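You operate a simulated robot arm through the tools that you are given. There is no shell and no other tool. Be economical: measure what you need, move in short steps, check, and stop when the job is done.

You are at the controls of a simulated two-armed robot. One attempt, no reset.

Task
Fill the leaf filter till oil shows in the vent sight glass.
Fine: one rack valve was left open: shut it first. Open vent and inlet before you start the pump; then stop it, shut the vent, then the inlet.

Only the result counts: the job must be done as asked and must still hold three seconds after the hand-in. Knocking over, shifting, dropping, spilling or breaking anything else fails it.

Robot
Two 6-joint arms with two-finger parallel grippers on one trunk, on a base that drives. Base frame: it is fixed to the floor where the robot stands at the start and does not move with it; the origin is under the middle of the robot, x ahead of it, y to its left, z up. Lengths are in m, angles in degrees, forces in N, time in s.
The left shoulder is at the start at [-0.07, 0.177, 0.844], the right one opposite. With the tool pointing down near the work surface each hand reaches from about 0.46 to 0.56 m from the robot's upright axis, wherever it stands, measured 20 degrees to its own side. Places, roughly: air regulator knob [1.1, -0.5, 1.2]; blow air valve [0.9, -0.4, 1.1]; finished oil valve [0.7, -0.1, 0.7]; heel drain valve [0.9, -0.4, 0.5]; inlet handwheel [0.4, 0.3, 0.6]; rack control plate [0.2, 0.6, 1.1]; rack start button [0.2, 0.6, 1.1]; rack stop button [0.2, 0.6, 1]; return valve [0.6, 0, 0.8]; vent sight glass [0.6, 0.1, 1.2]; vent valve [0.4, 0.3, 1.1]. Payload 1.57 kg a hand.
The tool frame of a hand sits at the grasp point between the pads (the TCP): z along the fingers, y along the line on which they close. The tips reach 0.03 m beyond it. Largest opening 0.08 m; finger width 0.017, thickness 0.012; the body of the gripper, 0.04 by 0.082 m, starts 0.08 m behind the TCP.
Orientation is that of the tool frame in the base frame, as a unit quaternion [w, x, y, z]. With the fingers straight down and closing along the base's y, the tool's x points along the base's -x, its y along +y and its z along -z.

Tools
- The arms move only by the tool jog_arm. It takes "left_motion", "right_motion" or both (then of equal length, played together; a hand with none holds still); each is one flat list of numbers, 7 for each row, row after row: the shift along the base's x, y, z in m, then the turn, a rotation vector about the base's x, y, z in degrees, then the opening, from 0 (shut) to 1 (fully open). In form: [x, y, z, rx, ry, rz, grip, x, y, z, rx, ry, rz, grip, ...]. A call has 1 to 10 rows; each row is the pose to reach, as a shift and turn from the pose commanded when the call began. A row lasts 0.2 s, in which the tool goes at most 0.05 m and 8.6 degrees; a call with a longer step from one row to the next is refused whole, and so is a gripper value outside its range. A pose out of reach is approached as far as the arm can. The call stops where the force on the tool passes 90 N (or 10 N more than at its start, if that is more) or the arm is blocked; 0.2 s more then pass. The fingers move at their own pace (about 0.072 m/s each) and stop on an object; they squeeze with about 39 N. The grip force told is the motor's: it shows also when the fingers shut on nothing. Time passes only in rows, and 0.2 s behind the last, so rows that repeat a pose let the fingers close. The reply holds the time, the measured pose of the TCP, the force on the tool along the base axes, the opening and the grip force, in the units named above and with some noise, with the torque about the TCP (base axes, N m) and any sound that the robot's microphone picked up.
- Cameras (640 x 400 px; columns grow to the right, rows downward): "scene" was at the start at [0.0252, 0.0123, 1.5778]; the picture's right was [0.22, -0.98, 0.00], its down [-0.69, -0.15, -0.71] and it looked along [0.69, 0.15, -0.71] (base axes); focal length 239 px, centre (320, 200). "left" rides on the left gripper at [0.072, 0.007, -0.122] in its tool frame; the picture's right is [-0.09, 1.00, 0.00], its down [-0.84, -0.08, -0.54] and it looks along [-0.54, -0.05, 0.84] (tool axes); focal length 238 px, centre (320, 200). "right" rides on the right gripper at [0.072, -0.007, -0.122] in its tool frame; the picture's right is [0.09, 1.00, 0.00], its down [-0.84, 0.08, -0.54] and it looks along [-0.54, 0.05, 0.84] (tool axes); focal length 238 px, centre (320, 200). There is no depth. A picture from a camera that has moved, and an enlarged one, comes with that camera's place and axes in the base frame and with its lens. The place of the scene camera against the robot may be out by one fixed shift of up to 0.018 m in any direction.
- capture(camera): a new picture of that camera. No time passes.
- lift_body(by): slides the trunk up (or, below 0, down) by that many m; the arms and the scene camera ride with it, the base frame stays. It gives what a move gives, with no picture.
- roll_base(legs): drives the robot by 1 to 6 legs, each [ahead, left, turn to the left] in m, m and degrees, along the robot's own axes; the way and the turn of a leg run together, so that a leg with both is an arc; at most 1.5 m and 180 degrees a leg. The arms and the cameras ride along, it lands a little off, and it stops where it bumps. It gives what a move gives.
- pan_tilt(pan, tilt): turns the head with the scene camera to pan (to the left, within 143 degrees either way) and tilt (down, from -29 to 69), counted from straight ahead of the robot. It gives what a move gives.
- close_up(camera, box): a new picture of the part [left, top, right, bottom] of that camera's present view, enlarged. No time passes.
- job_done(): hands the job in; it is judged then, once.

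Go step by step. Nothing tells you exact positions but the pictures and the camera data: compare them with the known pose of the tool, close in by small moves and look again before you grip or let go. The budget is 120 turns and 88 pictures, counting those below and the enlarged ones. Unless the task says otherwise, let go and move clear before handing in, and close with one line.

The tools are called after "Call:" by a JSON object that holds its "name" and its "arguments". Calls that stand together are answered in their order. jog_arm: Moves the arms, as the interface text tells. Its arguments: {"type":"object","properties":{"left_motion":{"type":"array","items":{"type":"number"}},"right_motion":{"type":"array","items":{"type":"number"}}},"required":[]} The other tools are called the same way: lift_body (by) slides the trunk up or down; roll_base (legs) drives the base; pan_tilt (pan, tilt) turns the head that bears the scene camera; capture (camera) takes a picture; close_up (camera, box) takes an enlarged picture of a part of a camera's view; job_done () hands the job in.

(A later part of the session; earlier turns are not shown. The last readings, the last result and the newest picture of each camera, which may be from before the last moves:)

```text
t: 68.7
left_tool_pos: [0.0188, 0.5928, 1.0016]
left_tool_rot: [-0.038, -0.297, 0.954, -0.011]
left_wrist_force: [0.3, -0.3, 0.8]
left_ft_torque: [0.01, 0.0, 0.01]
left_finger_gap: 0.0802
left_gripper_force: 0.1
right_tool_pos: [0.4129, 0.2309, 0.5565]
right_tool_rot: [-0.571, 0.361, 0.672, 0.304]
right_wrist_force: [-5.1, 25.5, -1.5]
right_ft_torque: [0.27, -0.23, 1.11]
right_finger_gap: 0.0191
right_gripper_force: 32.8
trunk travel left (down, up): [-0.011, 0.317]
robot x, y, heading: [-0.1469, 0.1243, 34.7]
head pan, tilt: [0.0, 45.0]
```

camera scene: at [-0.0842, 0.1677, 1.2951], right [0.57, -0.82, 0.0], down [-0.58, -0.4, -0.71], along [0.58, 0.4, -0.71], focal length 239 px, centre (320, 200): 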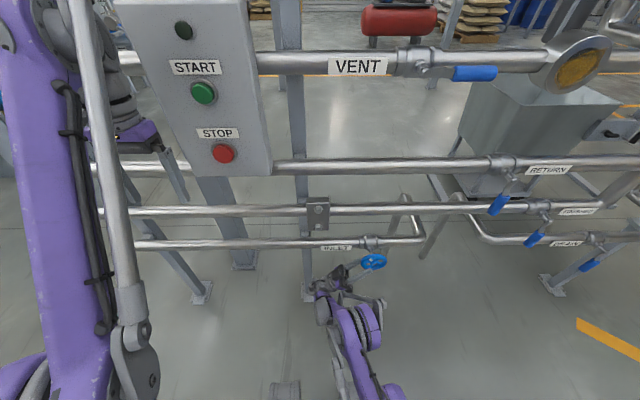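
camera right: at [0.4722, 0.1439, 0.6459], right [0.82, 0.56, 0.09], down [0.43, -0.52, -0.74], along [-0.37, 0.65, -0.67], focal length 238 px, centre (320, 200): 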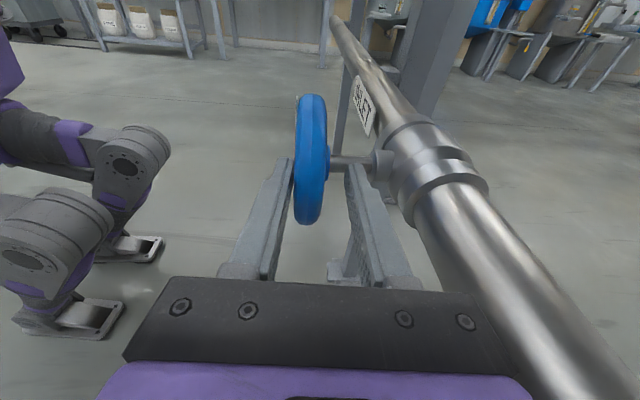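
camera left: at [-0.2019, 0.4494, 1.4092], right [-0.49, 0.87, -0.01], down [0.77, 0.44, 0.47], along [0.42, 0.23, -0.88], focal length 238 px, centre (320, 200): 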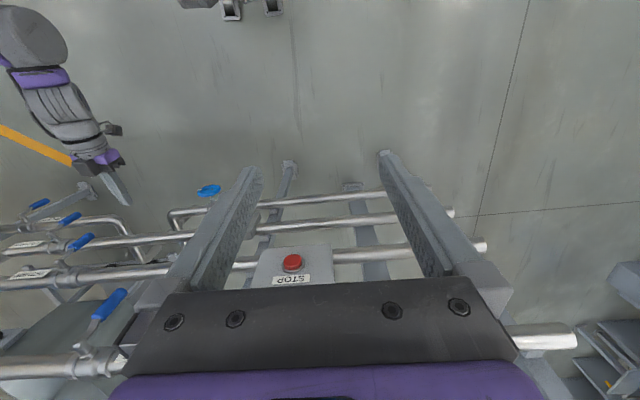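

The grip is good (19 mm). Next is an 80° CCW stroke from the right side up to the top.

Call:
{"name": "jog_arm", "arguments": {"right_motion": [-0.0009, 0.0013, 0.0062, -6.58, -4.55, 0, 0.05, -0.0023, 0.0033, 0.0122, -13.15, -9.1, 0, 0.05, -0.0041, 0.0059, 0.0177, -19.7, -13.66, 0, 0.05, -0.0063, 0.0091, 0.0228, -26.3, -18.2, 0, 0.05, -0.0089, 0.0129, 0.0272, -32.9, -22.8, 0, 0.05, -0.0119, 0.0172, 0.031, -39.5, -27.3, 0, 0.05, -0.0151, 0.0219, 0.034, -46.0, -31.9, 0, 0.05, -0.0185, 0.0268, 0.0362, -52.6, -36.4, 0, 0.05, -0.0221, 0.032, 0.0376, -59.2, -41.0, 0, 0.05, -0.0258, 0.0372, 0.038, -65.8, -45.5, 0, 0.05]}}

```text
t: 70.9
left_tool_pos: [0.0216, 0.5899, 1.0034]
left_tool_rot: [-0.037, -0.297, 0.954, -0.011]
left_wrist_force: [0.6, -0.5, 0.5]
left_ft_torque: [0.02, 0.01, 0.01]
left_finger_gap: 0.0802
left_gripper_force: 0.1
right_tool_pos: [0.3908, 0.2644, 0.5931]
right_tool_rot: [0.001, 0.469, 0.883, 0.011]
right_wrist_force: [18.4, -9.3, -0.8]
right_ft_torque: [-1.23, 0.28, 0.53]
right_finger_gap: 0.0187
right_gripper_force: 32.7
trunk travel left (down, up): [-0.011, 0.317]
robot x, y, heading: [-0.1457, 0.1189, 34.5]
head pan, tilt: [0.0, 45.0]
```

Good, no stop yet. I'll continue the stroke from the top to the left side.

Call:
{"name": "jog_arm", "arguments": {"right_motion": [-0.0036, 0.0053, -0.0004, -6.58, -4.55, 0, 0.05, -0.0072, 0.0104, -0.0018, -13.15, -9.1, 0, 0.05, -0.0106, 0.0154, -0.004, -19.7, -13.66, 0, 0.05, -0.0139, 0.0201, -0.007, -26.3, -18.2, 0, 0.05, -0.0168, 0.0243, -0.0108, -32.9, -22.8, 0, 0.05, -0.0195, 0.0281, -0.0152, -39.5, -27.3, 0, 0.05, -0.0217, 0.0313, -0.0203, -46.0, -31.9, 0, 0.05, -0.0235, 0.0339, -0.0258, -52.6, -36.4, 0, 0.05, -0.0249, 0.0359, -0.0318, -59.2, -41.0, 0, 0.05, -0.0258, 0.0372, -0.038, -65.8, -45.5, 0, 0.05]}}

Call:
{"name": "close_up", "arguments": {"camera": "scene", "box": [330, 230, 426, 290]}}

```text
t: 73.1
left_tool_pos: [0.0208, 0.5896, 1.0038]
left_tool_rot: [-0.038, -0.297, 0.954, -0.01]
left_wrist_force: [-0.3, 0.4, 0.8]
left_ft_torque: [-0.04, -0.02, 0.02]
left_finger_gap: 0.0801
left_gripper_force: 0.0
right_tool_pos: [0.3622, 0.3023, 0.5555]
right_tool_rot: [0.571, 0.354, 0.683, -0.288]
right_wrist_force: [11.7, -20.5, -2.1]
right_ft_torque: [-0.36, 0.4, 0.23]
right_finger_gap: 0.0179
right_gripper_force: 32.9
trunk travel left (down, up): [-0.011, 0.317]
robot x, y, heading: [-0.1452, 0.1165, 34.6]
head pan, tilt: [0.0, 45.0]
```

```text
6.67 times, centred on (378, 260) of scene
camera zoom: at [-0.0851, 0.1636, 1.2953], right [0.57, -0.82, 0.0], down [-0.58, -0.4, -0.71], along [0.58, 0.4, -0.71], focal length 1593 px, centre (-67, -200)
```

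zoom: 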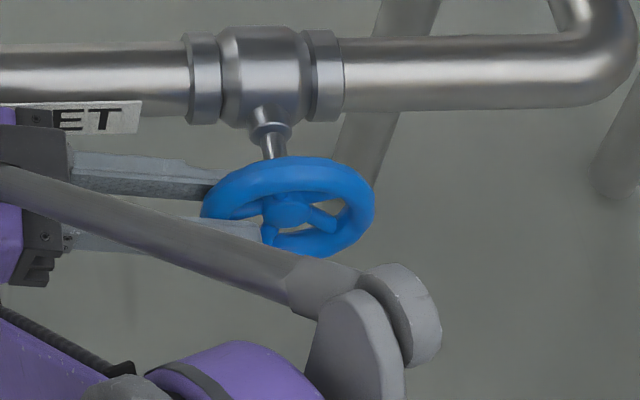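

Still turning. I'll finish this stroke to 104°, open, and withdraw to the left to see the marker.

Call:
{"name": "jog_arm", "arguments": {"right_motion": [-0.0004, 0.0006, -0.0064, -6.58, -4.55, 0, 0.05, -0.0002, 0.0003, -0.0128, -13.15, -9.1, 0, 0.05, 0.0004, -0.0006, -0.0191, -19.7, -13.66, 0, 0.05, 0.0004, -0.0006, -0.0191, -19.7, -13.66, 0, 0.7, 0.0004, -0.0006, -0.0191, -19.7, -13.66, 0, 0.7, 0.0004, -0.0006, -0.0191, -19.7, -13.66, 0, 0.7, -0.016, 0.024, -0.022, -19.7, -13.66, 0, 0.7, -0.033, 0.047, -0.015, -13.15, -9.1, 0, 0.7, -0.04, 0.057, 0.01, -6.58, -4.55, 0, 0.7, -0.04, 0.057, 0.03, 0, 0, 0, 0.7]}}

Call:
{"name": "close_up", "arguments": {"camera": "scene", "box": [330, 230, 426, 290]}}

```text
t: 75.3
left_tool_pos: [0.0185, 0.5924, 1.0037]
left_tool_rot: [-0.038, -0.296, 0.954, -0.01]
left_wrist_force: [-0.1, 0.4, 0.3]
left_ft_torque: [-0.02, 0.03, 0.01]
left_finger_gap: 0.0801
left_gripper_force: 0.1
right_tool_pos: [0.3204, 0.3597, 0.5878]
right_tool_rot: [0.57, 0.355, 0.683, -0.287]
right_wrist_force: [0.0, 0.2, -0.3]
right_ft_torque: [-0.02, 0.02, -0.04]
right_finger_gap: 0.0559
right_gripper_force: 0.1
right hand out of reach, approached as far as the arm can: row 8, 9
trunk travel left (down, up): [-0.011, 0.317]
robot x, y, heading: [-0.1486, 0.1218, 34.6]
head pan, tilt: [0.0, 45.0]
```

```text
6.67 times, centred on (378, 260) of scene
camera zoom: at [-0.0864, 0.1647, 1.2953], right [0.57, -0.82, 0.0], down [-0.58, -0.4, -0.71], along [0.58, 0.4, -0.71], focal length 1593 px, centre (-67, -200)
```

zoom: 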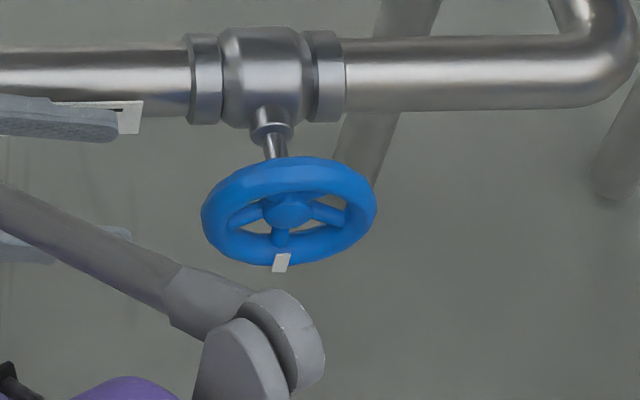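

The marker is now at 6 o'clock, so the total turn is about 270° CCW. I'll regrip from the right to see whether it turns further.

Call:
{"name": "jog_arm", "arguments": {"right_motion": [-0.006, -0.004, 0.04, 6.58, 4.55, 0, 0.7, -0.0038, -0.0208, 0.08, 13.15, 9.1, 0, 0.7, 0.0065, -0.0356, 0.115, 19.7, 13.66, 0, 0.7, 0.0167, -0.0504, 0.137, 26.3, 18.2, 0, 0.7, 0.0275, -0.066, 0.137, 32.9, 22.8, 0, 0.7, 0.0389, -0.0825, 0.137, 39.5, 27.3, 0, 0.7, 0.0474, -0.0948, 0.137, 46.0, 31.9, 0, 0.7, 0.056, -0.1071, 0.137, 52.6, 36.4, 0, 0.7, 0.0628, -0.117, 0.137, 59.2, 41.0, 0, 0.7, 0.0691, -0.126, 0.137, 65.8, 45.5, 0, 0.7]}}

Call:
{"name": "jog_arm", "arguments": {"right_motion": [0.006, -0.0056, -0.0155, 6.25, 4.32, 0, 0.7, 0.0119, -0.0112, -0.031, 12.5, 8.64, 0, 0.7, 0.0179, -0.0168, -0.0465, 18.75, 12.96, 0, 0.7, 0.0238, -0.0224, -0.062, 25.0, 17.28, 0, 0.7, 0.0298, -0.028, -0.0775, 31.25, 21.6, 0, 0.7, 0.0357, -0.0337, -0.093, 37.5, 25.9, 0, 0.7, 0.0417, -0.0393, -0.1085, 43.75, 30.2, 0, 0.7, 0.0476, -0.0449, -0.124, 50.0, 34.6, 0, 0.7, 0.0536, -0.0505, -0.1395, 56.25, 38.9, 0, 0.7, 0.0595, -0.0561, -0.155, 62.5, 43.2, 0, 0.7]}}

```text
t: 77.5
left_tool_pos: [0.0192, 0.5904, 1.0037]
left_tool_rot: [-0.038, -0.296, 0.954, -0.01]
left_wrist_force: [-0.2, 0.5, -0.3]
left_ft_torque: [0.0, 0.02, 0.04]
left_finger_gap: 0.0799
left_gripper_force: 0.1
right_tool_pos: [0.3909, 0.2334, 0.7235]
right_tool_rot: [0.0, 0.468, 0.884, 0.012]
right_wrist_force: [-0.5, 0.0, -0.1]
right_ft_torque: [0.0, 0.0, 0.01]
right_finger_gap: 0.0559
right_gripper_force: 0.1
trunk travel left (down, up): [-0.011, 0.317]
robot x, y, heading: [-0.1529, 0.1166, 34.6]
head pan, tilt: [0.0, 45.0]
```

```text
t: 79.7
left_tool_pos: [0.0197, 0.5908, 1.003]
left_tool_rot: [-0.038, -0.296, 0.954, -0.011]
left_wrist_force: [0.2, -0.5, 1.0]
left_ft_torque: [0.03, 0.04, 0.01]
left_finger_gap: 0.0798
left_gripper_force: 0.0
right_tool_pos: [0.4512, 0.1772, 0.5689]
right_tool_rot: [-0.547, 0.372, 0.69, 0.293]
right_wrist_force: [0.6, -0.1, -0.3]
right_ft_torque: [-0.03, 0.03, 0.04]
right_finger_gap: 0.0559
right_gripper_force: 0.1
trunk travel left (down, up): [-0.011, 0.317]
robot x, y, heading: [-0.146, 0.1208, 34.3]
head pan, tilt: [0.0, 45.0]
```

I'll approach, grip, and make another stroke from the right.

Call:
{"name": "jog_arm", "arguments": {"right_motion": [-0.019, 0.0265, -0.0045, 0, 0, 0, 0.7, -0.038, 0.053, -0.009, 0, 0, 0, 0.7, -0.038, 0.053, -0.009, 0, 0, 0, 0.05, -0.038, 0.053, -0.009, 0, 0, 0, 0.05, -0.038, 0.053, -0.009, 0, 0, 0, 0.05]}}

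Call:
{"name": "jog_arm", "arguments": {"right_motion": [-0.0011, 0.0016, 0.0061, -6.58, -4.55, 0, 0.05, -0.0027, 0.0039, 0.0119, -13.15, -9.1, 0, 0.05, -0.0048, 0.0069, 0.0172, -19.7, -13.66, 0, 0.05, -0.0072, 0.0104, 0.022, -26.3, -18.2, 0, 0.05, -0.01, 0.0145, 0.0261, -32.9, -22.8, 0, 0.05]}}

Call:
{"name": "close_up", "arguments": {"camera": "scene", "box": [330, 230, 426, 290]}}

```text
t: 80.9
left_tool_pos: [0.0198, 0.5911, 1.002]
left_tool_rot: [-0.038, -0.297, 0.954, -0.011]
left_wrist_force: [0.5, 0.9, 0.4]
left_ft_torque: [-0.04, 0.0, -0.02]
left_finger_gap: 0.08
left_gripper_force: 0.0
right_tool_pos: [0.4131, 0.23, 0.5595]
right_tool_rot: [-0.546, 0.373, 0.69, 0.293]
right_wrist_force: [12.6, 5.8, 3.2]
right_ft_torque: [0.14, -0.02, 0.95]
right_finger_gap: 0.0191
right_gripper_force: 33.7
trunk travel left (down, up): [-0.011, 0.317]
robot x, y, heading: [-0.1502, 0.1184, 34.7]
head pan, tilt: [0.0, 45.0]
```

```text
t: 82.1
left_tool_pos: [0.0193, 0.5927, 1.002]
left_tool_rot: [-0.039, -0.296, 0.954, -0.011]
left_wrist_force: [-0.7, 0.2, -0.3]
left_ft_torque: [0.0, -0.01, 0.0]
left_finger_gap: 0.08
left_gripper_force: 0.0
right_tool_pos: [0.4031, 0.2456, 0.5848]
right_tool_rot: [-0.274, 0.446, 0.838, 0.152]
right_wrist_force: [13.4, 7.2, -2.9]
right_ft_torque: [0.11, 0.23, 0.3]
right_finger_gap: 0.0195
right_gripper_force: 16.1
trunk travel left (down, up): [-0.011, 0.317]
robot x, y, heading: [-0.1474, 0.121, 34.6]
head pan, tilt: [0.0, 45.0]
```

```text
6.67 times, centred on (378, 260) of scene
camera zoom: at [-0.0849, 0.1658, 1.2952], right [0.57, -0.82, 0.0], down [-0.58, -0.4, -0.71], along [0.58, 0.4, -0.71], focal length 1593 px, centre (-67, -200)
```

zoom: 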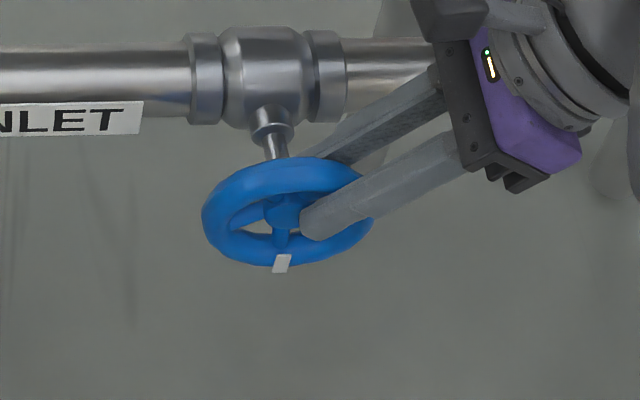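

The hand moved 40° but the marker stayed at 6 o'clock, so the inlet is at its open stop (about 270°). I'll release, withdraw, straighten the right hand, and raise the trunk for the buttons.

Call:
{"name": "jog_arm", "arguments": {"right_motion": [0, 0, 0, 0, 0, 0, 0.7, 0, 0, 0, 0, 0, 0, 0.7, 0.013, -0.019, 0.03, 0, 0, 0, 0.7, 0.027, -0.039, 0.065, 0, 0, 0, 0.7, 0, -0.058, 0.075, -6, -4, 0, 0.7, -0.028, -0.077, 0.085, -12, -8.2, 0, 0.5, -0.055, -0.096, 0.09, -18, -12.3, 0, 0.3, -0.055, -0.096, 0.09, -24, -16.4, 0, 0, -0.055, -0.096, 0.09, -29.6, -20.5, 0, 0]}}

Call:
{"name": "jog_arm", "arguments": {"right_motion": [0, 0, 0, 0, 0, 8.1, 0, 0, 0, 0, 0, 0, 16.2, 0, 0, 0, 0, 0, 0, 24.3, 0, 0, 0, 0, 0, 0, 32.4, 0, 0, 0, 0, 0, 0, 40.5, 0, 0, 0, 0, 0, 0, 48.6, 0, 0, 0, 0, 0, 0, 56.7, 0, 0, 0, 0, 0, 0, 64.8, 0, 0, 0, 0, 0, 0, 72.9, 0, 0, 0, 0, 0, 0, 81, 0]}}

Call:
{"name": "lift_body", "arguments": {"by": 0.28}}

Call:
{"name": "capture", "arguments": {"camera": "scene"}}

```text
t: 84.1
left_tool_pos: [0.0193, 0.5918, 1.0028]
left_tool_rot: [-0.038, -0.296, 0.954, -0.01]
left_wrist_force: [-0.1, 0.2, 0.5]
left_ft_torque: [0.02, -0.01, -0.01]
left_finger_gap: 0.0799
left_gripper_force: 0.0
right_tool_pos: [0.3487, 0.1467, 0.6745]
right_tool_rot: [0.002, 0.467, 0.884, 0.012]
right_wrist_force: [-0.2, 0.7, -0.6]
right_ft_torque: [0.02, -0.01, 0.0]
right_finger_gap: 0.0
right_gripper_force: 21.1
trunk travel left (down, up): [-0.011, 0.317]
robot x, y, heading: [-0.1486, 0.1229, 34.4]
head pan, tilt: [0.0, 45.0]
```

```text
t: 86.3
left_tool_pos: [0.0193, 0.5911, 1.0032]
left_tool_rot: [-0.038, -0.297, 0.954, -0.01]
left_wrist_force: [-0.2, 0.7, 0.5]
left_ft_torque: [0.0, -0.02, -0.02]
left_finger_gap: 0.0799
left_gripper_force: 0.0
right_tool_pos: [0.3477, 0.1503, 0.6746]
right_tool_rot: [-0.007, -0.22, 0.975, 0.009]
right_wrist_force: [-0.3, 0.3, 0.6]
right_ft_torque: [0.0, -0.01, -0.01]
right_finger_gap: 0.0
right_gripper_force: 21.3
trunk travel left (down, up): [-0.011, 0.317]
robot x, y, heading: [-0.1444, 0.1225, 34.6]
head pan, tilt: [0.0, 45.0]
```

```text
t: 89.2
left_tool_pos: [0.0193, 0.5909, 1.2821]
left_tool_rot: [-0.037, -0.297, 0.954, -0.011]
left_wrist_force: [-0.1, -0.1, -0.9]
left_ft_torque: [0.0, 0.0, -0.03]
left_finger_gap: 0.0801
left_gripper_force: 0.0
right_tool_pos: [0.3477, 0.1482, 0.955]
right_tool_rot: [-0.008, -0.218, 0.976, 0.009]
right_wrist_force: [-0.5, 0.3, 0.2]
right_ft_torque: [0.02, 0.0, 0.01]
right_finger_gap: 0.0
right_gripper_force: 21.5
trunk travel left (down, up): [-0.291, 0.037]
robot x, y, heading: [-0.1515, 0.1187, 34.4]
head pan, tilt: [0.0, 45.0]
```

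```text
21 pictures are left
camera scene: at [-0.1278, 0.1363, 1.5835], right [0.57, -0.82, 0.0], down [-0.58, -0.4, -0.71], along [0.58, 0.4, -0.71], focal length 239 px, centre (320, 200)
```

scene: 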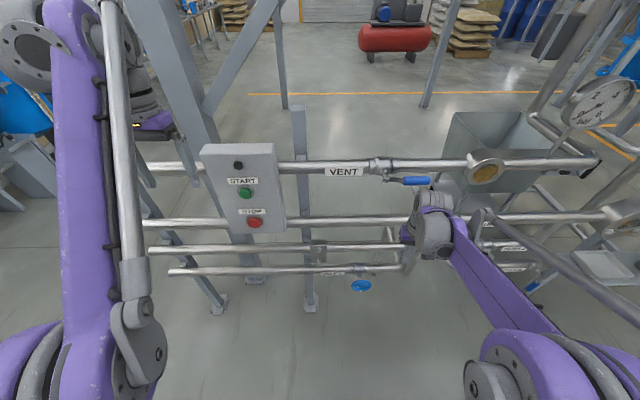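

Now I'll prepare both hands: the right one level above the vent lever, ready to close it, and the left one level and closed in front of the START button.

Call:
{"name": "jog_arm", "arguments": {"left_motion": [0.0044, -0.0085, -0.013, 4.84, -6.99, 0, 0, 0.0088, -0.017, -0.026, 9.68, -13.98, 0, 0, 0.0132, -0.0255, -0.039, 14.5, -20.97, 0, 0, 0.0176, -0.034, -0.052, 19.36, -27.96, 0, 0, 0.022, -0.0425, -0.065, 24.2, -34.95, 0, 0, 0.0264, -0.051, -0.078, 29.0, -41.9, 0, 0, 0.0308, -0.0595, -0.091, 33.9, -48.9, 0, 0, 0.0352, -0.068, -0.104, 38.7, -55.9, 0, 0, 0.0396, -0.0765, -0.117, 43.6, -62.9, 0, 0, 0.044, -0.085, -0.13, 48.4, -69.9, 0, 0], "right_motion": [0, -0.001, 0.0235, 3.63, -7.68, 0, 0, 0, -0.002, 0.047, 7.26, -15.36, 0, 0, 0, -0.003, 0.0705, 10.9, -23.0, 0, 0, 0, -0.004, 0.094, 14.5, -30.7, 0, 0, 0, -0.005, 0.1175, 18.15, -38.4, 0, 0, 0, -0.006, 0.141, 21.8, -46.1, 0, 0, 0, -0.007, 0.1645, 25.4, -53.8, 0, 0, 0, -0.008, 0.188, 29.0, -61.4, 0, 0, 0, -0.009, 0.2115, 32.7, -69.1, 0, 0, 0, -0.01, 0.235, 32.7, -69.1, 0, 0]}}

Call:
{"name": "capture", "arguments": {"camera": "left"}}

Call:
{"name": "capture", "arguments": {"camera": "scene"}}

```text
t: 91.4
left_tool_pos: [0.0643, 0.5058, 1.1516]
left_tool_rot: [0.617, -0.227, 0.728, 0.196]
left_wrist_force: [0.5, 0.7, -1.0]
left_ft_torque: [0.02, 0.0, 0.0]
left_finger_gap: 0.0001
left_gripper_force: 21.9
right_tool_pos: [0.3482, 0.1382, 1.1903]
right_tool_rot: [0.599, -0.178, 0.768, 0.142]
right_wrist_force: [0.2, 0.3, 0.2]
right_ft_torque: [0.01, 0.0, 0.01]
right_finger_gap: 0.0001
right_gripper_force: 21.6
trunk travel left (down, up): [-0.291, 0.037]
robot x, y, heading: [-0.1467, 0.1161, 34.7]
head pan, tilt: [0.0, 45.0]
```

```text
20 pictures are left
camera left: at [-0.0492, 0.4366, 1.1006], right [-0.56, 0.83, 0.1], down [-0.28, -0.29, 0.91], along [0.78, 0.48, 0.39], focal length 238 px, centre (320, 200)
```

left: 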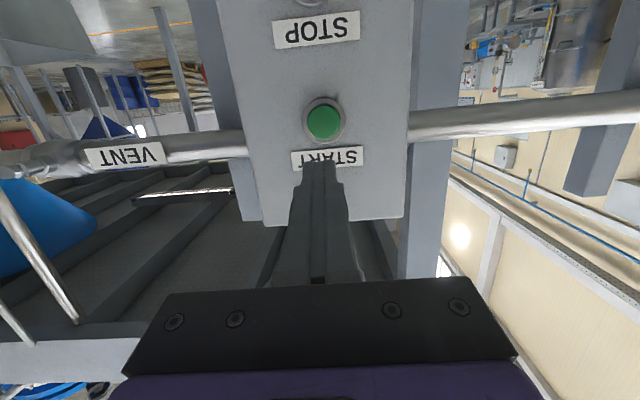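

```text
19 pictures are left
camera scene: at [-0.1277, 0.1369, 1.5837], right [0.57, -0.82, 0.0], down [-0.58, -0.4, -0.71], along [0.58, 0.4, -0.71], focal length 239 px, centre (320, 200)
```

scene: 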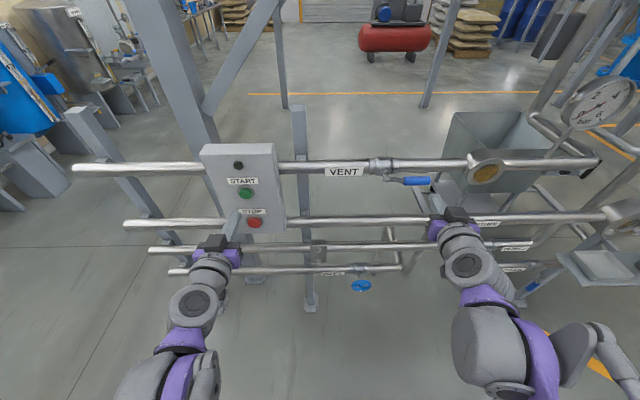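

START is at about z 1.12, just below the left fingertip's line. I'll align the left tip with it and slide the right finger in above the open vent lever.

Call:
{"name": "jog_arm", "arguments": {"left_motion": [0.003, 0.008, -0.013, 0, 0, 0, 0, 0.014, 0.0215, -0.026, 0, 0, 0, 0, 0.03, 0.032, -0.026, 0, 0, 0, 0], "right_motion": [0.029, 0.02, 0.005, 0, 0, 0, 0, 0.058, 0.04, 0.005, 0, 0, 0, 0, 0.087, 0.06, 0.005, 0, 0, 0, 0]}}

Call:
{"name": "capture", "arguments": {"camera": "left"}}

Call:
{"name": "close_up", "arguments": {"camera": "scene", "box": [390, 130, 518, 210]}}

```text
t: 92.2
left_tool_pos: [0.0946, 0.5408, 1.1257]
left_tool_rot: [0.616, -0.227, 0.729, 0.194]
left_wrist_force: [0.8, -0.1, 0.7]
left_ft_torque: [0.01, -0.04, -0.01]
left_finger_gap: 0.0
left_gripper_force: 21.1
right_tool_pos: [0.436, 0.2009, 1.1924]
right_tool_rot: [0.598, -0.178, 0.768, 0.142]
right_wrist_force: [-0.2, 0.1, 0.3]
right_ft_torque: [-0.02, 0.0, 0.07]
right_finger_gap: 0.0
right_gripper_force: 21.6
trunk travel left (down, up): [-0.291, 0.037]
robot x, y, heading: [-0.146, 0.123, 34.6]
head pan, tilt: [0.0, 45.0]
```

```text
18 pictures are left
camera left: at [-0.0176, 0.4706, 1.0748], right [-0.55, 0.83, 0.09], down [-0.28, -0.29, 0.91], along [0.78, 0.48, 0.39], focal length 238 px, centre (320, 200)
```

left: 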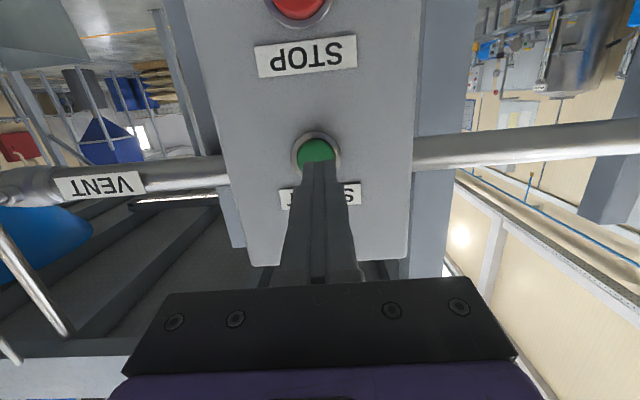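

```text
5.00 times, centred on (454, 170) of scene
camera zoom: at [-0.1255, 0.1377, 1.5837], right [0.57, -0.82, 0.0], down [-0.58, -0.4, -0.71], along [0.58, 0.4, -0.71], focal length 1194 px, centre (-350, 350)
```

zoom: 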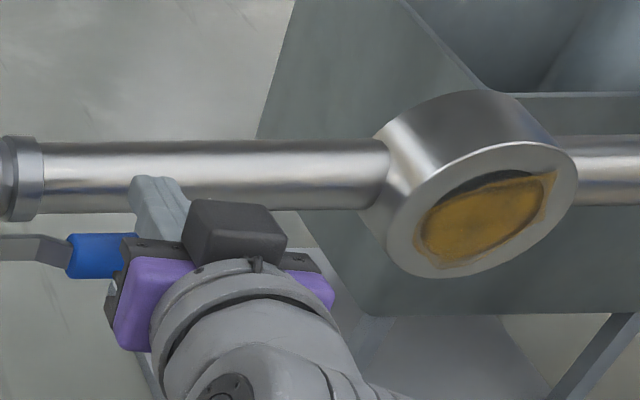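

The tip is aligned with the green button, and time only passes in moves. I'll note the sight glass's present stained look as the baseline and press START.

Call:
{"name": "jog_arm", "arguments": {"left_motion": [0.0066, 0.0046, -0.003, 0, 0, 0, 0, 0.013, 0.009, -0.003, 0, 0, 0, 0, 0.02, 0.0137, -0.003, 0, 0, 0, 0]}}

Call:
{"name": "close_up", "arguments": {"camera": "scene", "box": [190, 130, 510, 240]}}

```text
t: 93.0
left_tool_pos: [0.1151, 0.5528, 1.125]
left_tool_rot: [0.617, -0.226, 0.729, 0.194]
left_wrist_force: [-0.1, -0.2, 0.5]
left_ft_torque: [0.01, -0.01, 0.0]
left_finger_gap: 0.0
left_gripper_force: 21.0
right_tool_pos: [0.4357, 0.1991, 1.1933]
right_tool_rot: [0.599, -0.177, 0.768, 0.141]
right_wrist_force: [0.3, -1.0, -0.1]
right_ft_torque: [0.01, -0.03, 0.01]
right_finger_gap: 0.0002
right_gripper_force: 21.1
trunk travel left (down, up): [-0.291, 0.037]
robot x, y, heading: [-0.148, 0.1176, 34.3]
head pan, tilt: [0.0, 45.0]
```

```text
2.00 times, centred on (350, 185) of scene
camera zoom: at [-0.1273, 0.1367, 1.5836], right [0.57, -0.82, 0.0], down [-0.58, -0.4, -0.71], along [0.58, 0.4, -0.71], focal length 478 px, centre (260, 230)
```

zoom: 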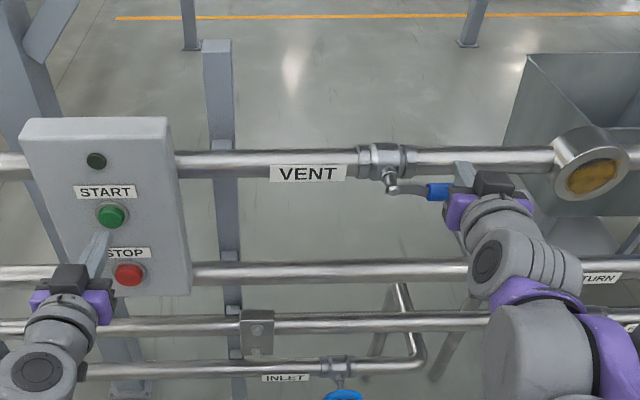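

No contact yet. I'll continue ahead in small steps.

Call:
{"name": "jog_arm", "arguments": {"left_motion": [0.007, 0.0005, -0.001, 0, 0, 0, 0, 0.012, 0.004, -0.001, 0, 0, 0, 0, 0.0165, 0.0072, -0.001, 0, 0, 0, 0]}}

Call:
{"name": "capture", "arguments": {"camera": "left"}}

```text
t: 93.8
left_tool_pos: [0.1298, 0.5598, 1.1218]
left_tool_rot: [0.616, -0.227, 0.728, 0.195]
left_wrist_force: [0.2, -0.8, 0.3]
left_ft_torque: [0.03, 0.02, 0.0]
left_finger_gap: 0.0
left_gripper_force: 21.4
right_tool_pos: [0.4351, 0.2004, 1.1943]
right_tool_rot: [0.598, -0.178, 0.768, 0.143]
right_wrist_force: [0.0, 0.3, 0.3]
right_ft_torque: [-0.02, 0.01, 0.02]
right_finger_gap: 0.0
right_gripper_force: 21.0
trunk travel left (down, up): [-0.291, 0.037]
robot x, y, heading: [-0.148, 0.1172, 34.6]
head pan, tilt: [0.0, 45.0]
```

```text
15 pictures are left
camera left: at [0.0171, 0.4895, 1.0712], right [-0.55, 0.83, 0.09], down [-0.28, -0.29, 0.91], along [0.78, 0.48, 0.39], focal length 238 px, centre (320, 200)
```

left: 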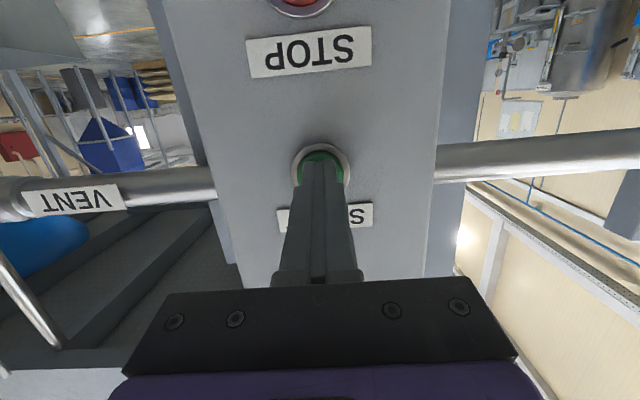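

It's well aligned, so I'll keep pressing ahead.

Call:
{"name": "jog_arm", "arguments": {"left_motion": [0.0049, 0.0034, -0.001, 0, 0, 0, 0, 0.0099, 0.0068, -0.001, 0, 0, 0, 0, 0.0148, 0.0102, -0.001, 0, 0, 0, 0]}}

```text
t: 94.6
left_tool_pos: [0.1371, 0.5638, 1.1231]
left_tool_rot: [0.619, -0.226, 0.727, 0.194]
left_wrist_force: [-47.3, -31.3, -15.9]
left_ft_torque: [-0.36, 0.05, 0.1]
left_finger_gap: 0.0
left_gripper_force: 21.6
right_tool_pos: [0.4286, 0.1964, 1.1964]
right_tool_rot: [0.6, -0.179, 0.766, 0.144]
right_wrist_force: [-0.3, 0.0, -0.5]
right_ft_torque: [0.02, 0.0, -0.01]
right_finger_gap: 0.0
right_gripper_force: 20.9
trunk travel left (down, up): [-0.291, 0.037]
robot x, y, heading: [-0.1505, 0.1225, 34.3]
head pan, tilt: [0.0, 45.0]
heard: click
```

I heard a click. I'll pull back, move the left hand to STOP height, and check the lamp and the sight glass.

Call:
{"name": "jog_arm", "arguments": {"left_motion": [-0.015, -0.01, 0, 0, 0, 0, 0, -0.029, -0.02, -0.04, 0, 0, 0, 0, -0.029, -0.02, -0.08, 0, 0, 0, 0, -0.029, -0.02, -0.118, 0, 0, 0, 0]}}

Call:
{"name": "close_up", "arguments": {"camera": "scene", "box": [190, 120, 510, 240]}}

Call:
{"name": "capture", "arguments": {"camera": "left"}}

```text
t: 95.6
left_tool_pos: [0.1168, 0.5483, 1.003]
left_tool_rot: [0.616, -0.227, 0.729, 0.193]
left_wrist_force: [-0.1, -0.2, 0.3]
left_ft_torque: [0.0, -0.02, -0.02]
left_finger_gap: 0.0
left_gripper_force: 21.4
right_tool_pos: [0.4357, 0.2012, 1.1945]
right_tool_rot: [0.598, -0.178, 0.768, 0.142]
right_wrist_force: [-0.1, 0.7, -0.3]
right_ft_torque: [-0.03, -0.02, 0.01]
right_finger_gap: 0.0
right_gripper_force: 21.3
trunk travel left (down, up): [-0.291, 0.037]
robot x, y, heading: [-0.1478, 0.1209, 34.7]
head pan, tilt: [0.0, 45.0]
```

```text
2.00 times, centred on (350, 180) of scene
camera zoom: at [-0.1267, 0.1374, 1.5837], right [0.57, -0.82, 0.0], down [-0.58, -0.4, -0.71], along [0.58, 0.4, -0.71], focal length 478 px, centre (260, 240)
```

zoom: 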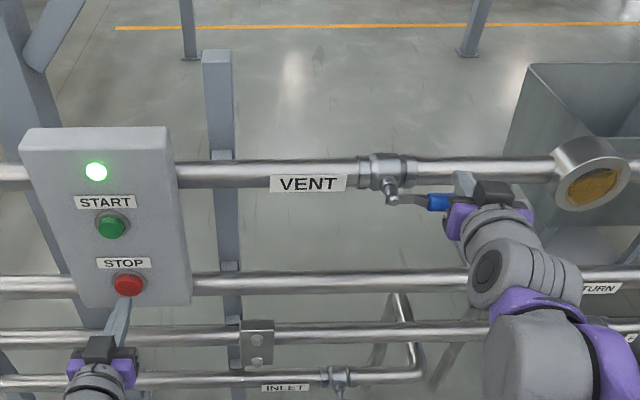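

```text
13 pictures are left
camera left: at [0.0042, 0.479, 0.9514], right [-0.56, 0.83, 0.09], down [-0.28, -0.29, 0.91], along [0.78, 0.48, 0.39], focal length 238 px, centre (320, 200)
```

left: 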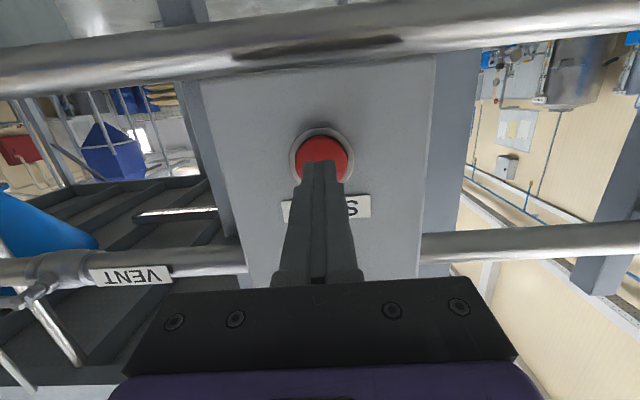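

The pump is running (lamp green) and the left tip is lined up with STOP. I'll move the tip close to STOP, let some time pass, and check the glass.

Call:
{"name": "jog_arm", "arguments": {"left_motion": [0.005, 0.0034, 0, 0, 0, 0, 0, 0.01, 0.0068, 0, 0, 0, 0, 0, 0.01, 0.0068, 0, 0, 0, 0, 0, 0.01, 0.0068, 0, 0, 0, 0, 0, 0.01, 0.0068, 0, 0, 0, 0, 0, 0.01, 0.0068, 0, 0, 0, 0, 0]}}

Call:
{"name": "close_up", "arguments": {"camera": "scene", "box": [454, 140, 518, 200]}}

```text
t: 97.0
left_tool_pos: [0.1252, 0.5561, 1.0036]
left_tool_rot: [0.616, -0.227, 0.729, 0.194]
left_wrist_force: [0.3, 0.2, 0.3]
left_ft_torque: [-0.01, 0.0, 0.01]
left_finger_gap: 0.0001
left_gripper_force: 21.0
right_tool_pos: [0.4354, 0.1995, 1.194]
right_tool_rot: [0.598, -0.179, 0.768, 0.144]
right_wrist_force: [-1.1, 0.2, 0.1]
right_ft_torque: [-0.01, 0.0, 0.01]
right_finger_gap: 0.0
right_gripper_force: 21.4
trunk travel left (down, up): [-0.291, 0.037]
robot x, y, heading: [-0.1481, 0.1189, 34.8]
head pan, tilt: [0.0, 45.0]
```

```text
6.67 times, centred on (486, 170) of scene
camera zoom: at [-0.1274, 0.1366, 1.5836], right [0.57, -0.82, 0.0], down [-0.58, -0.4, -0.71], along [0.58, 0.4, -0.71], focal length 1593 px, centre (-787, 400)
```

zoom: 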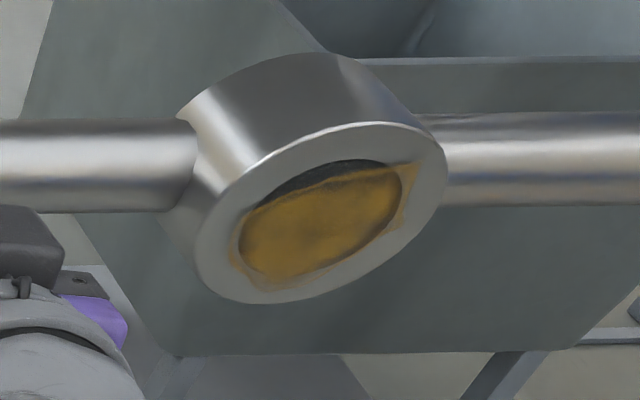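

The glass looks unchanged: a brown film with a dark, empty crescent at the top. I'll wait a little and look again.

Call:
{"name": "jog_arm", "arguments": {"left_motion": [0, 0, 0, 0, 0, 0, 0, 0, 0, 0, 0, 0, 0, 0, 0, 0, 0, 0, 0, 0, 0, 0, 0, 0, 0, 0, 0, 0, 0, 0, 0, 0, 0, 0, 0, 0, 0, 0, 0, 0, 0, 0, 0, 0, 0, 0, 0, 0, 0, 0, 0, 0, 0, 0, 0, 0]}}

Call:
{"name": "close_up", "arguments": {"camera": "scene", "box": [454, 140, 518, 200]}}

```text
t: 98.8
left_tool_pos: [0.1268, 0.5567, 1.0039]
left_tool_rot: [0.616, -0.228, 0.729, 0.195]
left_wrist_force: [-0.9, 0.2, 0.1]
left_ft_torque: [-0.01, 0.01, -0.01]
left_finger_gap: 0.0
left_gripper_force: 21.5
right_tool_pos: [0.4355, 0.1994, 1.1934]
right_tool_rot: [0.598, -0.179, 0.768, 0.143]
right_wrist_force: [0.0, -0.1, 0.5]
right_ft_torque: [0.0, 0.03, 0.01]
right_finger_gap: 0.0
right_gripper_force: 21.0
trunk travel left (down, up): [-0.291, 0.037]
robot x, y, heading: [-0.1506, 0.1188, 34.4]
head pan, tilt: [0.0, 45.0]
```

```text
6.67 times, centred on (486, 170) of scene
camera zoom: at [-0.1275, 0.1365, 1.5836], right [0.57, -0.82, 0.0], down [-0.58, -0.4, -0.71], along [0.58, 0.4, -0.71], focal length 1593 px, centre (-787, 400)
```

zoom: 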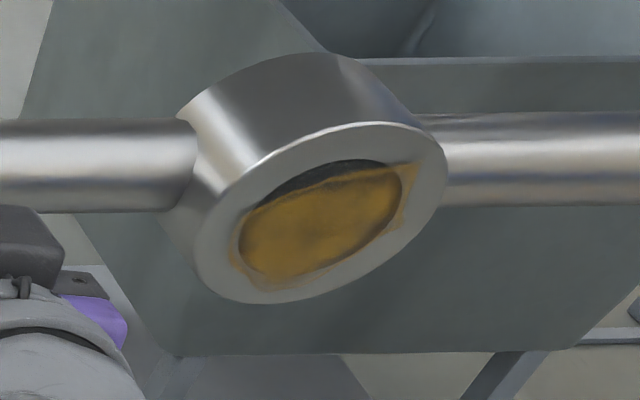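

No change yet. I'll wait about 3 s and look again.

Call:
{"name": "jog_arm", "arguments": {"left_motion": [0, 0, 0, 0, 0, 0, 0, 0, 0, 0, 0, 0, 0, 0, 0, 0, 0, 0, 0, 0, 0, 0, 0, 0, 0, 0, 0, 0, 0, 0, 0, 0, 0, 0, 0, 0, 0, 0, 0, 0, 0, 0, 0, 0, 0, 0, 0, 0, 0, 0, 0, 0, 0, 0, 0, 0, 0, 0, 0, 0, 0, 0, 0]}}

Call:
{"name": "jog_arm", "arguments": {"left_motion": [0, 0, 0, 0, 0, 0, 0, 0, 0, 0, 0, 0, 0, 0, 0, 0, 0, 0, 0, 0, 0]}}

Call:
{"name": "close_up", "arguments": {"camera": "scene", "box": [454, 140, 518, 200]}}

```text
t: 100.8
left_tool_pos: [0.1275, 0.5556, 1.0044]
left_tool_rot: [0.616, -0.227, 0.729, 0.194]
left_wrist_force: [0.0, 0.4, 0.0]
left_ft_torque: [-0.05, 0.03, 0.0]
left_finger_gap: 0.0001
left_gripper_force: 21.4
right_tool_pos: [0.4344, 0.199, 1.1925]
right_tool_rot: [0.598, -0.178, 0.768, 0.143]
right_wrist_force: [0.1, 0.6, 0.9]
right_ft_torque: [0.0, 0.01, 0.02]
right_finger_gap: 0.0001
right_gripper_force: 21.4
trunk travel left (down, up): [-0.291, 0.037]
robot x, y, heading: [-0.1475, 0.1159, 34.6]
head pan, tilt: [0.0, 45.0]
```

```text
t: 101.6
left_tool_pos: [0.1255, 0.5547, 1.0047]
left_tool_rot: [0.617, -0.227, 0.728, 0.194]
left_wrist_force: [0.5, 0.8, -0.9]
left_ft_torque: [-0.01, 0.0, 0.05]
left_finger_gap: 0.0
left_gripper_force: 21.7
right_tool_pos: [0.4352, 0.1988, 1.1934]
right_tool_rot: [0.599, -0.179, 0.768, 0.143]
right_wrist_force: [-0.1, 0.4, -0.1]
right_ft_torque: [0.01, 0.02, 0.04]
right_finger_gap: 0.0
right_gripper_force: 20.6
trunk travel left (down, up): [-0.291, 0.037]
robot x, y, heading: [-0.1467, 0.1196, 34.5]
head pan, tilt: [0.0, 45.0]
```

```text
6.67 times, centred on (486, 170) of scene
camera zoom: at [-0.1275, 0.1365, 1.5836], right [0.57, -0.82, 0.0], down [-0.58, -0.4, -0.71], along [0.58, 0.4, -0.71], focal length 1593 px, centre (-787, 400)
```

zoom: 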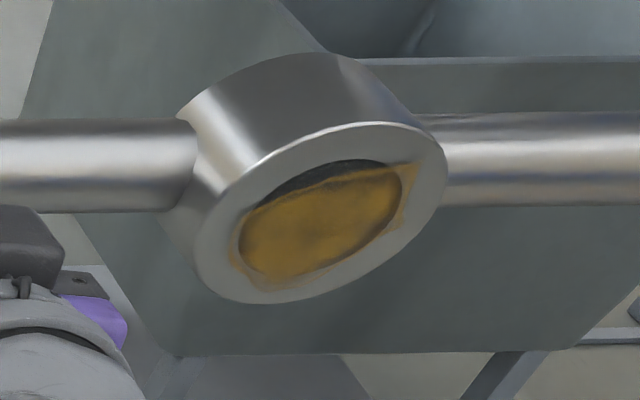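

Still unchanged. I'll wait about 3 s more.

Call:
{"name": "jog_arm", "arguments": {"left_motion": [0, 0, 0, 0, 0, 0, 0, 0, 0, 0, 0, 0, 0, 0, 0, 0, 0, 0, 0, 0, 0, 0, 0, 0, 0, 0, 0, 0, 0, 0, 0, 0, 0, 0, 0, 0, 0, 0, 0, 0, 0, 0, 0, 0, 0, 0, 0, 0, 0, 0, 0, 0, 0, 0, 0, 0, 0, 0, 0, 0, 0, 0, 0]}}

Call:
{"name": "jog_arm", "arguments": {"left_motion": [0, 0, 0, 0, 0, 0, 0, 0, 0, 0, 0, 0, 0, 0, 0, 0, 0, 0, 0, 0, 0, 0, 0, 0, 0, 0, 0, 0]}}

Call:
{"name": "close_up", "arguments": {"camera": "scene", "box": [454, 140, 518, 200]}}

```text
t: 103.6
left_tool_pos: [0.1254, 0.5551, 1.0046]
left_tool_rot: [0.616, -0.227, 0.729, 0.194]
left_wrist_force: [-0.3, 0.1, 0.0]
left_ft_torque: [-0.02, 0.01, -0.02]
left_finger_gap: 0.0
left_gripper_force: 21.0
right_tool_pos: [0.4345, 0.1998, 1.1942]
right_tool_rot: [0.598, -0.178, 0.768, 0.143]
right_wrist_force: [1.2, -0.4, -0.3]
right_ft_torque: [0.02, -0.01, -0.02]
right_finger_gap: 0.0
right_gripper_force: 21.7
trunk travel left (down, up): [-0.291, 0.037]
robot x, y, heading: [-0.148, 0.1203, 34.6]
head pan, tilt: [0.0, 45.0]
```

```text
t: 104.6
left_tool_pos: [0.126, 0.5564, 1.0035]
left_tool_rot: [0.616, -0.227, 0.729, 0.194]
left_wrist_force: [0.2, -0.5, 1.3]
left_ft_torque: [0.01, 0.01, -0.01]
left_finger_gap: 0.0
left_gripper_force: 20.9
right_tool_pos: [0.4355, 0.1986, 1.1931]
right_tool_rot: [0.598, -0.178, 0.768, 0.143]
right_wrist_force: [0.2, -0.8, 0.1]
right_ft_torque: [0.0, 0.02, -0.01]
right_finger_gap: 0.0
right_gripper_force: 21.4
trunk travel left (down, up): [-0.291, 0.037]
robot x, y, heading: [-0.1435, 0.1172, 34.7]
head pan, tilt: [0.0, 45.0]
```

```text
6.67 times, centred on (486, 170) of scene
camera zoom: at [-0.1275, 0.1365, 1.5836], right [0.57, -0.82, 0.0], down [-0.58, -0.4, -0.71], along [0.58, 0.4, -0.71], focal length 1593 px, centre (-787, 400)
```

zoom: 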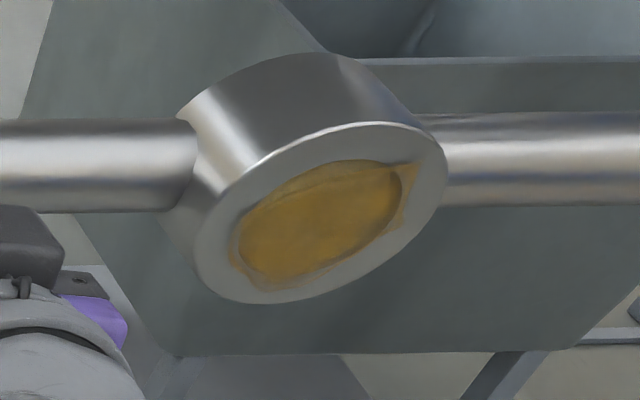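

The crescent has filled: oil is showing in the glass. I'll press STOP now.

Call:
{"name": "jog_arm", "arguments": {"left_motion": [0.012, 0.0083, -0.001, 0, 0, 0, 0, 0.0185, 0.0128, -0.001, 0, 0, 0, 0, 0.0222, 0.0154, -0.001, 0, 0, 0, 0]}}

```text
t: 105.5
left_tool_pos: [0.1377, 0.5637, 1.0035]
left_tool_rot: [0.617, -0.227, 0.728, 0.194]
left_wrist_force: [-45.9, -28.9, -12.8]
left_ft_torque: [-0.25, 0.1, 0.13]
left_finger_gap: 0.0
left_gripper_force: 21.5
right_tool_pos: [0.4301, 0.1983, 1.1942]
right_tool_rot: [0.6, -0.18, 0.766, 0.145]
right_wrist_force: [-0.3, 0.1, -0.2]
right_ft_torque: [0.01, -0.01, -0.01]
right_finger_gap: 0.0
right_gripper_force: 21.6
trunk travel left (down, up): [-0.291, 0.037]
robot x, y, heading: [-0.1519, 0.1153, 34.7]
head pan, tilt: [0.0, 45.0]
heard: click
stopped in row 3 (left hand): the force on the tool passed its limit at 91 N (the readings are from after the stop); the commanded pose is now the measured one
```

I heard the STOP click. I'll withdraw the left hand and at the same time push the vent lever down to closed with the right.

Call:
{"name": "jog_arm", "arguments": {"left_motion": [-0.02, -0.014, 0, 0, 0, 0, 0, -0.04, -0.028, 0, 0, 0, 0, 0, -0.05, -0.035, 0, 0, 0, 0, 0]}}

Call:
{"name": "jog_arm", "arguments": {"right_motion": [-0.0028, 0.0041, -0.026, 0, 0, 0, 0, -0.0014, 0.002, -0.046, 0, 0, 0, 0, -0.0028, 0.0041, -0.066, 0, 0, 0, 0, -0.0074, 0.0107, -0.085, 0, 0, 0, 0, -0.0142, 0.0206, -0.101, 0, 0, 0, 0, -0.0233, 0.0337, -0.113, 0, 0, 0, 0, -0.0341, 0.0493, -0.121, 0, 0, 0, 0, -0.0393, 0.0567, -0.1225, 0, 0, 0, 0, -0.0433, 0.0625, -0.1225, 0, 0, 0, 0]}}

Call:
{"name": "close_up", "arguments": {"camera": "scene", "box": [190, 110, 510, 310]}}

```text
t: 106.3
left_tool_pos: [0.0944, 0.5331, 1.0021]
left_tool_rot: [0.616, -0.226, 0.73, 0.192]
left_wrist_force: [-0.6, -0.7, -0.3]
left_ft_torque: [0.01, -0.02, 0.02]
left_finger_gap: 0.0
left_gripper_force: 21.2
right_tool_pos: [0.4334, 0.1996, 1.1939]
right_tool_rot: [0.598, -0.18, 0.768, 0.144]
right_wrist_force: [0.0, -0.1, 0.4]
right_ft_torque: [0.04, 0.01, 0.01]
right_finger_gap: 0.0
right_gripper_force: 22.2
trunk travel left (down, up): [-0.291, 0.037]
robot x, y, heading: [-0.1444, 0.1193, 34.6]
head pan, tilt: [0.0, 45.0]
```

```text
t: 108.3
left_tool_pos: [0.0993, 0.5251, 1.0039]
left_tool_rot: [0.616, -0.222, 0.73, 0.194]
left_wrist_force: [-0.8, -0.6, -0.4]
left_ft_torque: [0.02, 0.0, 0.01]
left_finger_gap: 0.0
left_gripper_force: 21.8
right_tool_pos: [0.4001, 0.2472, 1.0704]
right_tool_rot: [0.598, -0.171, 0.77, 0.139]
right_wrist_force: [56.3, -48.7, 46.6]
right_ft_torque: [0.14, -0.85, -1.05]
right_finger_gap: 0.0
right_gripper_force: 21.0
trunk travel left (down, up): [-0.291, 0.037]
robot x, y, heading: [-0.1538, 0.1178, 34.5]
head pan, tilt: [0.0, 45.0]
```

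```text
2.00 times, centred on (350, 210) of scene
camera zoom: at [-0.1224, 0.1255, 1.5842], right [0.57, -0.82, -0.01], down [-0.59, -0.4, -0.71], along [0.58, 0.4, -0.71], focal length 478 px, centre (260, 180)
```

zoom: 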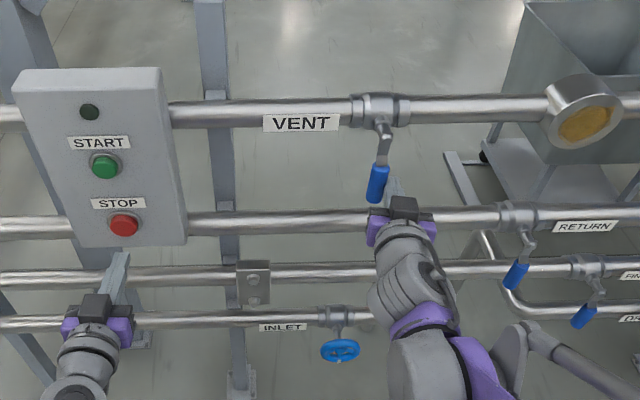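

The vent is shut against its stop and the lamp is off. Next, the inlet: I'll withdraw the right hand, point it down, yaw it, and lower the trunk.

Call:
{"name": "jog_arm", "arguments": {"right_motion": [0.0228, -0.0329, 0, 0, 0, 0, 0, -0.01, -0.0557, 0, -3.63, 7.68, 0, 0, -0.043, -0.0784, 0, -7.26, 15.36, 0, 0, -0.0562, -0.1119, -0.03, -10.9, 23.0, 0, 0, -0.0562, -0.1119, -0.05, -14.5, 30.7, 0, 0, -0.0562, -0.1119, -0.07, -18.15, 38.4, 0, 0, -0.0562, -0.1119, -0.08, -21.8, 46.1, 0, 0, -0.0562, -0.1119, -0.09, -25.4, 53.8, 0, 0, -0.0562, -0.1119, -0.09, -29.0, 61.4, 0, 0, -0.0562, -0.1119, -0.09, -32.7, 69.1, 0, 0]}}

Call:
{"name": "lift_body", "arguments": {"by": -0.28}}

Call:
{"name": "jog_arm", "arguments": {"right_motion": [0, 0, 0, 0, 0, -8.1, 0.7, 0, 0, 0, 0, 0, -16.2, 0.7, 0, 0, 0, 0, 0, -24.3, 0.7, 0, 0, 0, 0, 0, -32.4, 0.7, 0, 0, 0, 0, 0, -40.5, 0.7, 0, 0, 0, 0, 0, -48.6, 0.7, 0, 0, 0, 0, 0, -56.7, 0.7, 0, 0, 0, 0, 0, -64.8, 0.7, 0, 0, 0, 0, 0, -72.9, 0.7, 0, 0, 0, 0, 0, -81, 0.7]}}

```text
t: 110.5
left_tool_pos: [0.0933, 0.5327, 1.0026]
left_tool_rot: [0.616, -0.226, 0.73, 0.193]
left_wrist_force: [0.4, 0.2, -0.6]
left_ft_torque: [0.0, -0.01, -0.03]
left_finger_gap: 0.0
left_gripper_force: 21.4
right_tool_pos: [0.3359, 0.1493, 0.9813]
right_tool_rot: [-0.009, -0.219, 0.976, 0.009]
right_wrist_force: [-0.1, -0.8, 0.8]
right_ft_torque: [-0.02, -0.02, 0.0]
right_finger_gap: 0.0
right_gripper_force: 21.6
trunk travel left (down, up): [-0.291, 0.037]
robot x, y, heading: [-0.1495, 0.1152, 34.4]
head pan, tilt: [0.0, 45.0]
```

```text
t: 113.3
left_tool_pos: [0.0935, 0.5326, 0.7238]
left_tool_rot: [0.616, -0.226, 0.73, 0.192]
left_wrist_force: [1.2, 0.6, -0.6]
left_ft_torque: [0.0, -0.04, -0.05]
left_finger_gap: 0.0001
left_gripper_force: 21.2
right_tool_pos: [0.3339, 0.1495, 0.7017]
right_tool_rot: [-0.007, -0.219, 0.976, 0.01]
right_wrist_force: [-0.4, -0.3, -0.5]
right_ft_torque: [-0.02, 0.0, -0.01]
right_finger_gap: 0.0
right_gripper_force: 21.3
trunk travel left (down, up): [-0.011, 0.317]
robot x, y, heading: [-0.1455, 0.12, 34.5]
head pan, tilt: [0.0, 45.0]
```

```text
t: 115.5
left_tool_pos: [0.094, 0.5332, 0.7222]
left_tool_rot: [0.616, -0.226, 0.729, 0.193]
left_wrist_force: [0.0, -0.9, 0.1]
left_ft_torque: [-0.01, 0.0, -0.04]
left_finger_gap: 0.0
left_gripper_force: 21.4
right_tool_pos: [0.3339, 0.1492, 0.7012]
right_tool_rot: [0.001, 0.469, 0.883, 0.011]
right_wrist_force: [0.2, 1.1, 1.0]
right_ft_torque: [0.04, -0.01, -0.01]
right_finger_gap: 0.0561
right_gripper_force: 0.0
trunk travel left (down, up): [-0.011, 0.317]
robot x, y, heading: [-0.1468, 0.119, 34.4]
head pan, tilt: [0.0, 45.0]
```

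The orientation is as before. I'll move the left hand out of the way, then bring the right hand along the known-good path to the left side of the wheel for a clockwise stroke.

Call:
{"name": "jog_arm", "arguments": {"left_motion": [-0.02, 0.005, 0.04, 0, 0, 0, 0, -0.04, 0.02, 0.08, 0, 0, 0, 0, -0.06, 0.035, 0.12, 0, 0, 0, 0, -0.07, 0.05, 0.16, 0, 0, 0, 0, -0.07, 0.05, 0.2, 0, 0, 0, 0], "right_motion": [0.011, 0.017, 0.0236, 0, 0, 0, 0.7, 0.022, 0.034, 0.0236, 0, 0, 0, 0.7, 0.033, 0.051, 0.0236, 0, 0, 0, 0.7, 0.044, 0.068, 0.0236, 0, 0, 0, 0.7, 0.0556, 0.0845, 0.0236, 0, 0, 0, 0.7]}}

Call:
{"name": "jog_arm", "arguments": {"right_motion": [-0.0063, 0.009, 0, -6.58, -4.55, 0, 0.7, -0.0131, 0.0189, 0, -13.15, -9.1, 0, 0.7, -0.0217, 0.0312, 0, -19.7, -13.66, 0, 0.7, -0.0302, 0.0435, 0, -26.3, -18.2, 0, 0.7, -0.0416, 0.06, 0, -32.9, -22.8, 0, 0.7, -0.0524, 0.0756, 0, -39.5, -27.3, 0, 0.7, -0.0626, 0.0904, -0.022, -46.0, -31.9, 0, 0.7, -0.0729, 0.1052, -0.057, -52.6, -36.4, 0, 0.7, -0.0751, 0.122, -0.097, -59.2, -41.0, 0, 0.7, -0.0691, 0.126, -0.137, -65.8, -45.5, 0, 0.7]}}

Call:
{"name": "capture", "arguments": {"camera": "right"}}

```text
t: 116.7
left_tool_pos: [0.0218, 0.5834, 0.9211]
left_tool_rot: [0.616, -0.226, 0.73, 0.193]
left_wrist_force: [-0.7, -1.4, 0.3]
left_ft_torque: [-0.01, 0.0, 0.02]
left_finger_gap: 0.0
left_gripper_force: 21.8
right_tool_pos: [0.3892, 0.2355, 0.7234]
right_tool_rot: [0.002, 0.467, 0.884, 0.011]
right_wrist_force: [0.9, -0.3, 0.0]
right_ft_torque: [0.0, 0.0, 0.02]
right_finger_gap: 0.0561
right_gripper_force: 0.1
trunk travel left (down, up): [-0.011, 0.317]
robot x, y, heading: [-0.1492, 0.1184, 34.5]
head pan, tilt: [0.0, 45.0]
```

```text
t: 118.9
left_tool_pos: [0.023, 0.5831, 0.9213]
left_tool_rot: [0.616, -0.227, 0.729, 0.194]
left_wrist_force: [-0.1, 0.5, 0.4]
left_ft_torque: [0.01, -0.01, 0.03]
left_finger_gap: 0.0
left_gripper_force: 21.2
right_tool_pos: [0.3213, 0.3626, 0.5866]
right_tool_rot: [0.572, 0.353, 0.682, -0.288]
right_wrist_force: [0.1, -0.1, 0.3]
right_ft_torque: [-0.01, -0.04, 0.04]
right_finger_gap: 0.056
right_gripper_force: 0.1
trunk travel left (down, up): [-0.011, 0.317]
robot x, y, heading: [-0.1436, 0.1219, 34.5]
head pan, tilt: [0.0, 45.0]
```

```text
7 pictures are left
camera right: at [0.2389, 0.4665, 0.5372], right [0.8, 0.6, -0.08], down [-0.17, 0.35, 0.92], along [0.58, -0.72, 0.38], focal length 238 px, centre (320, 200)
```

right: 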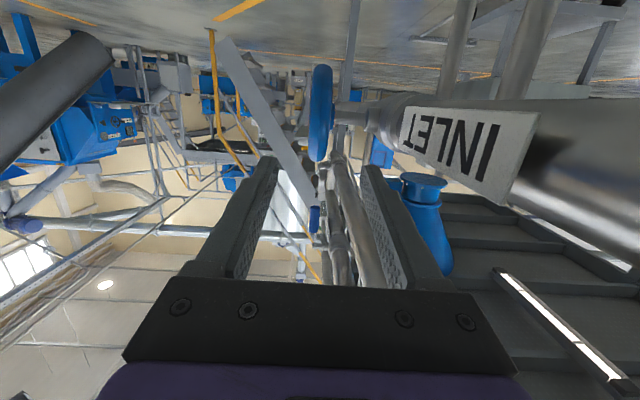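

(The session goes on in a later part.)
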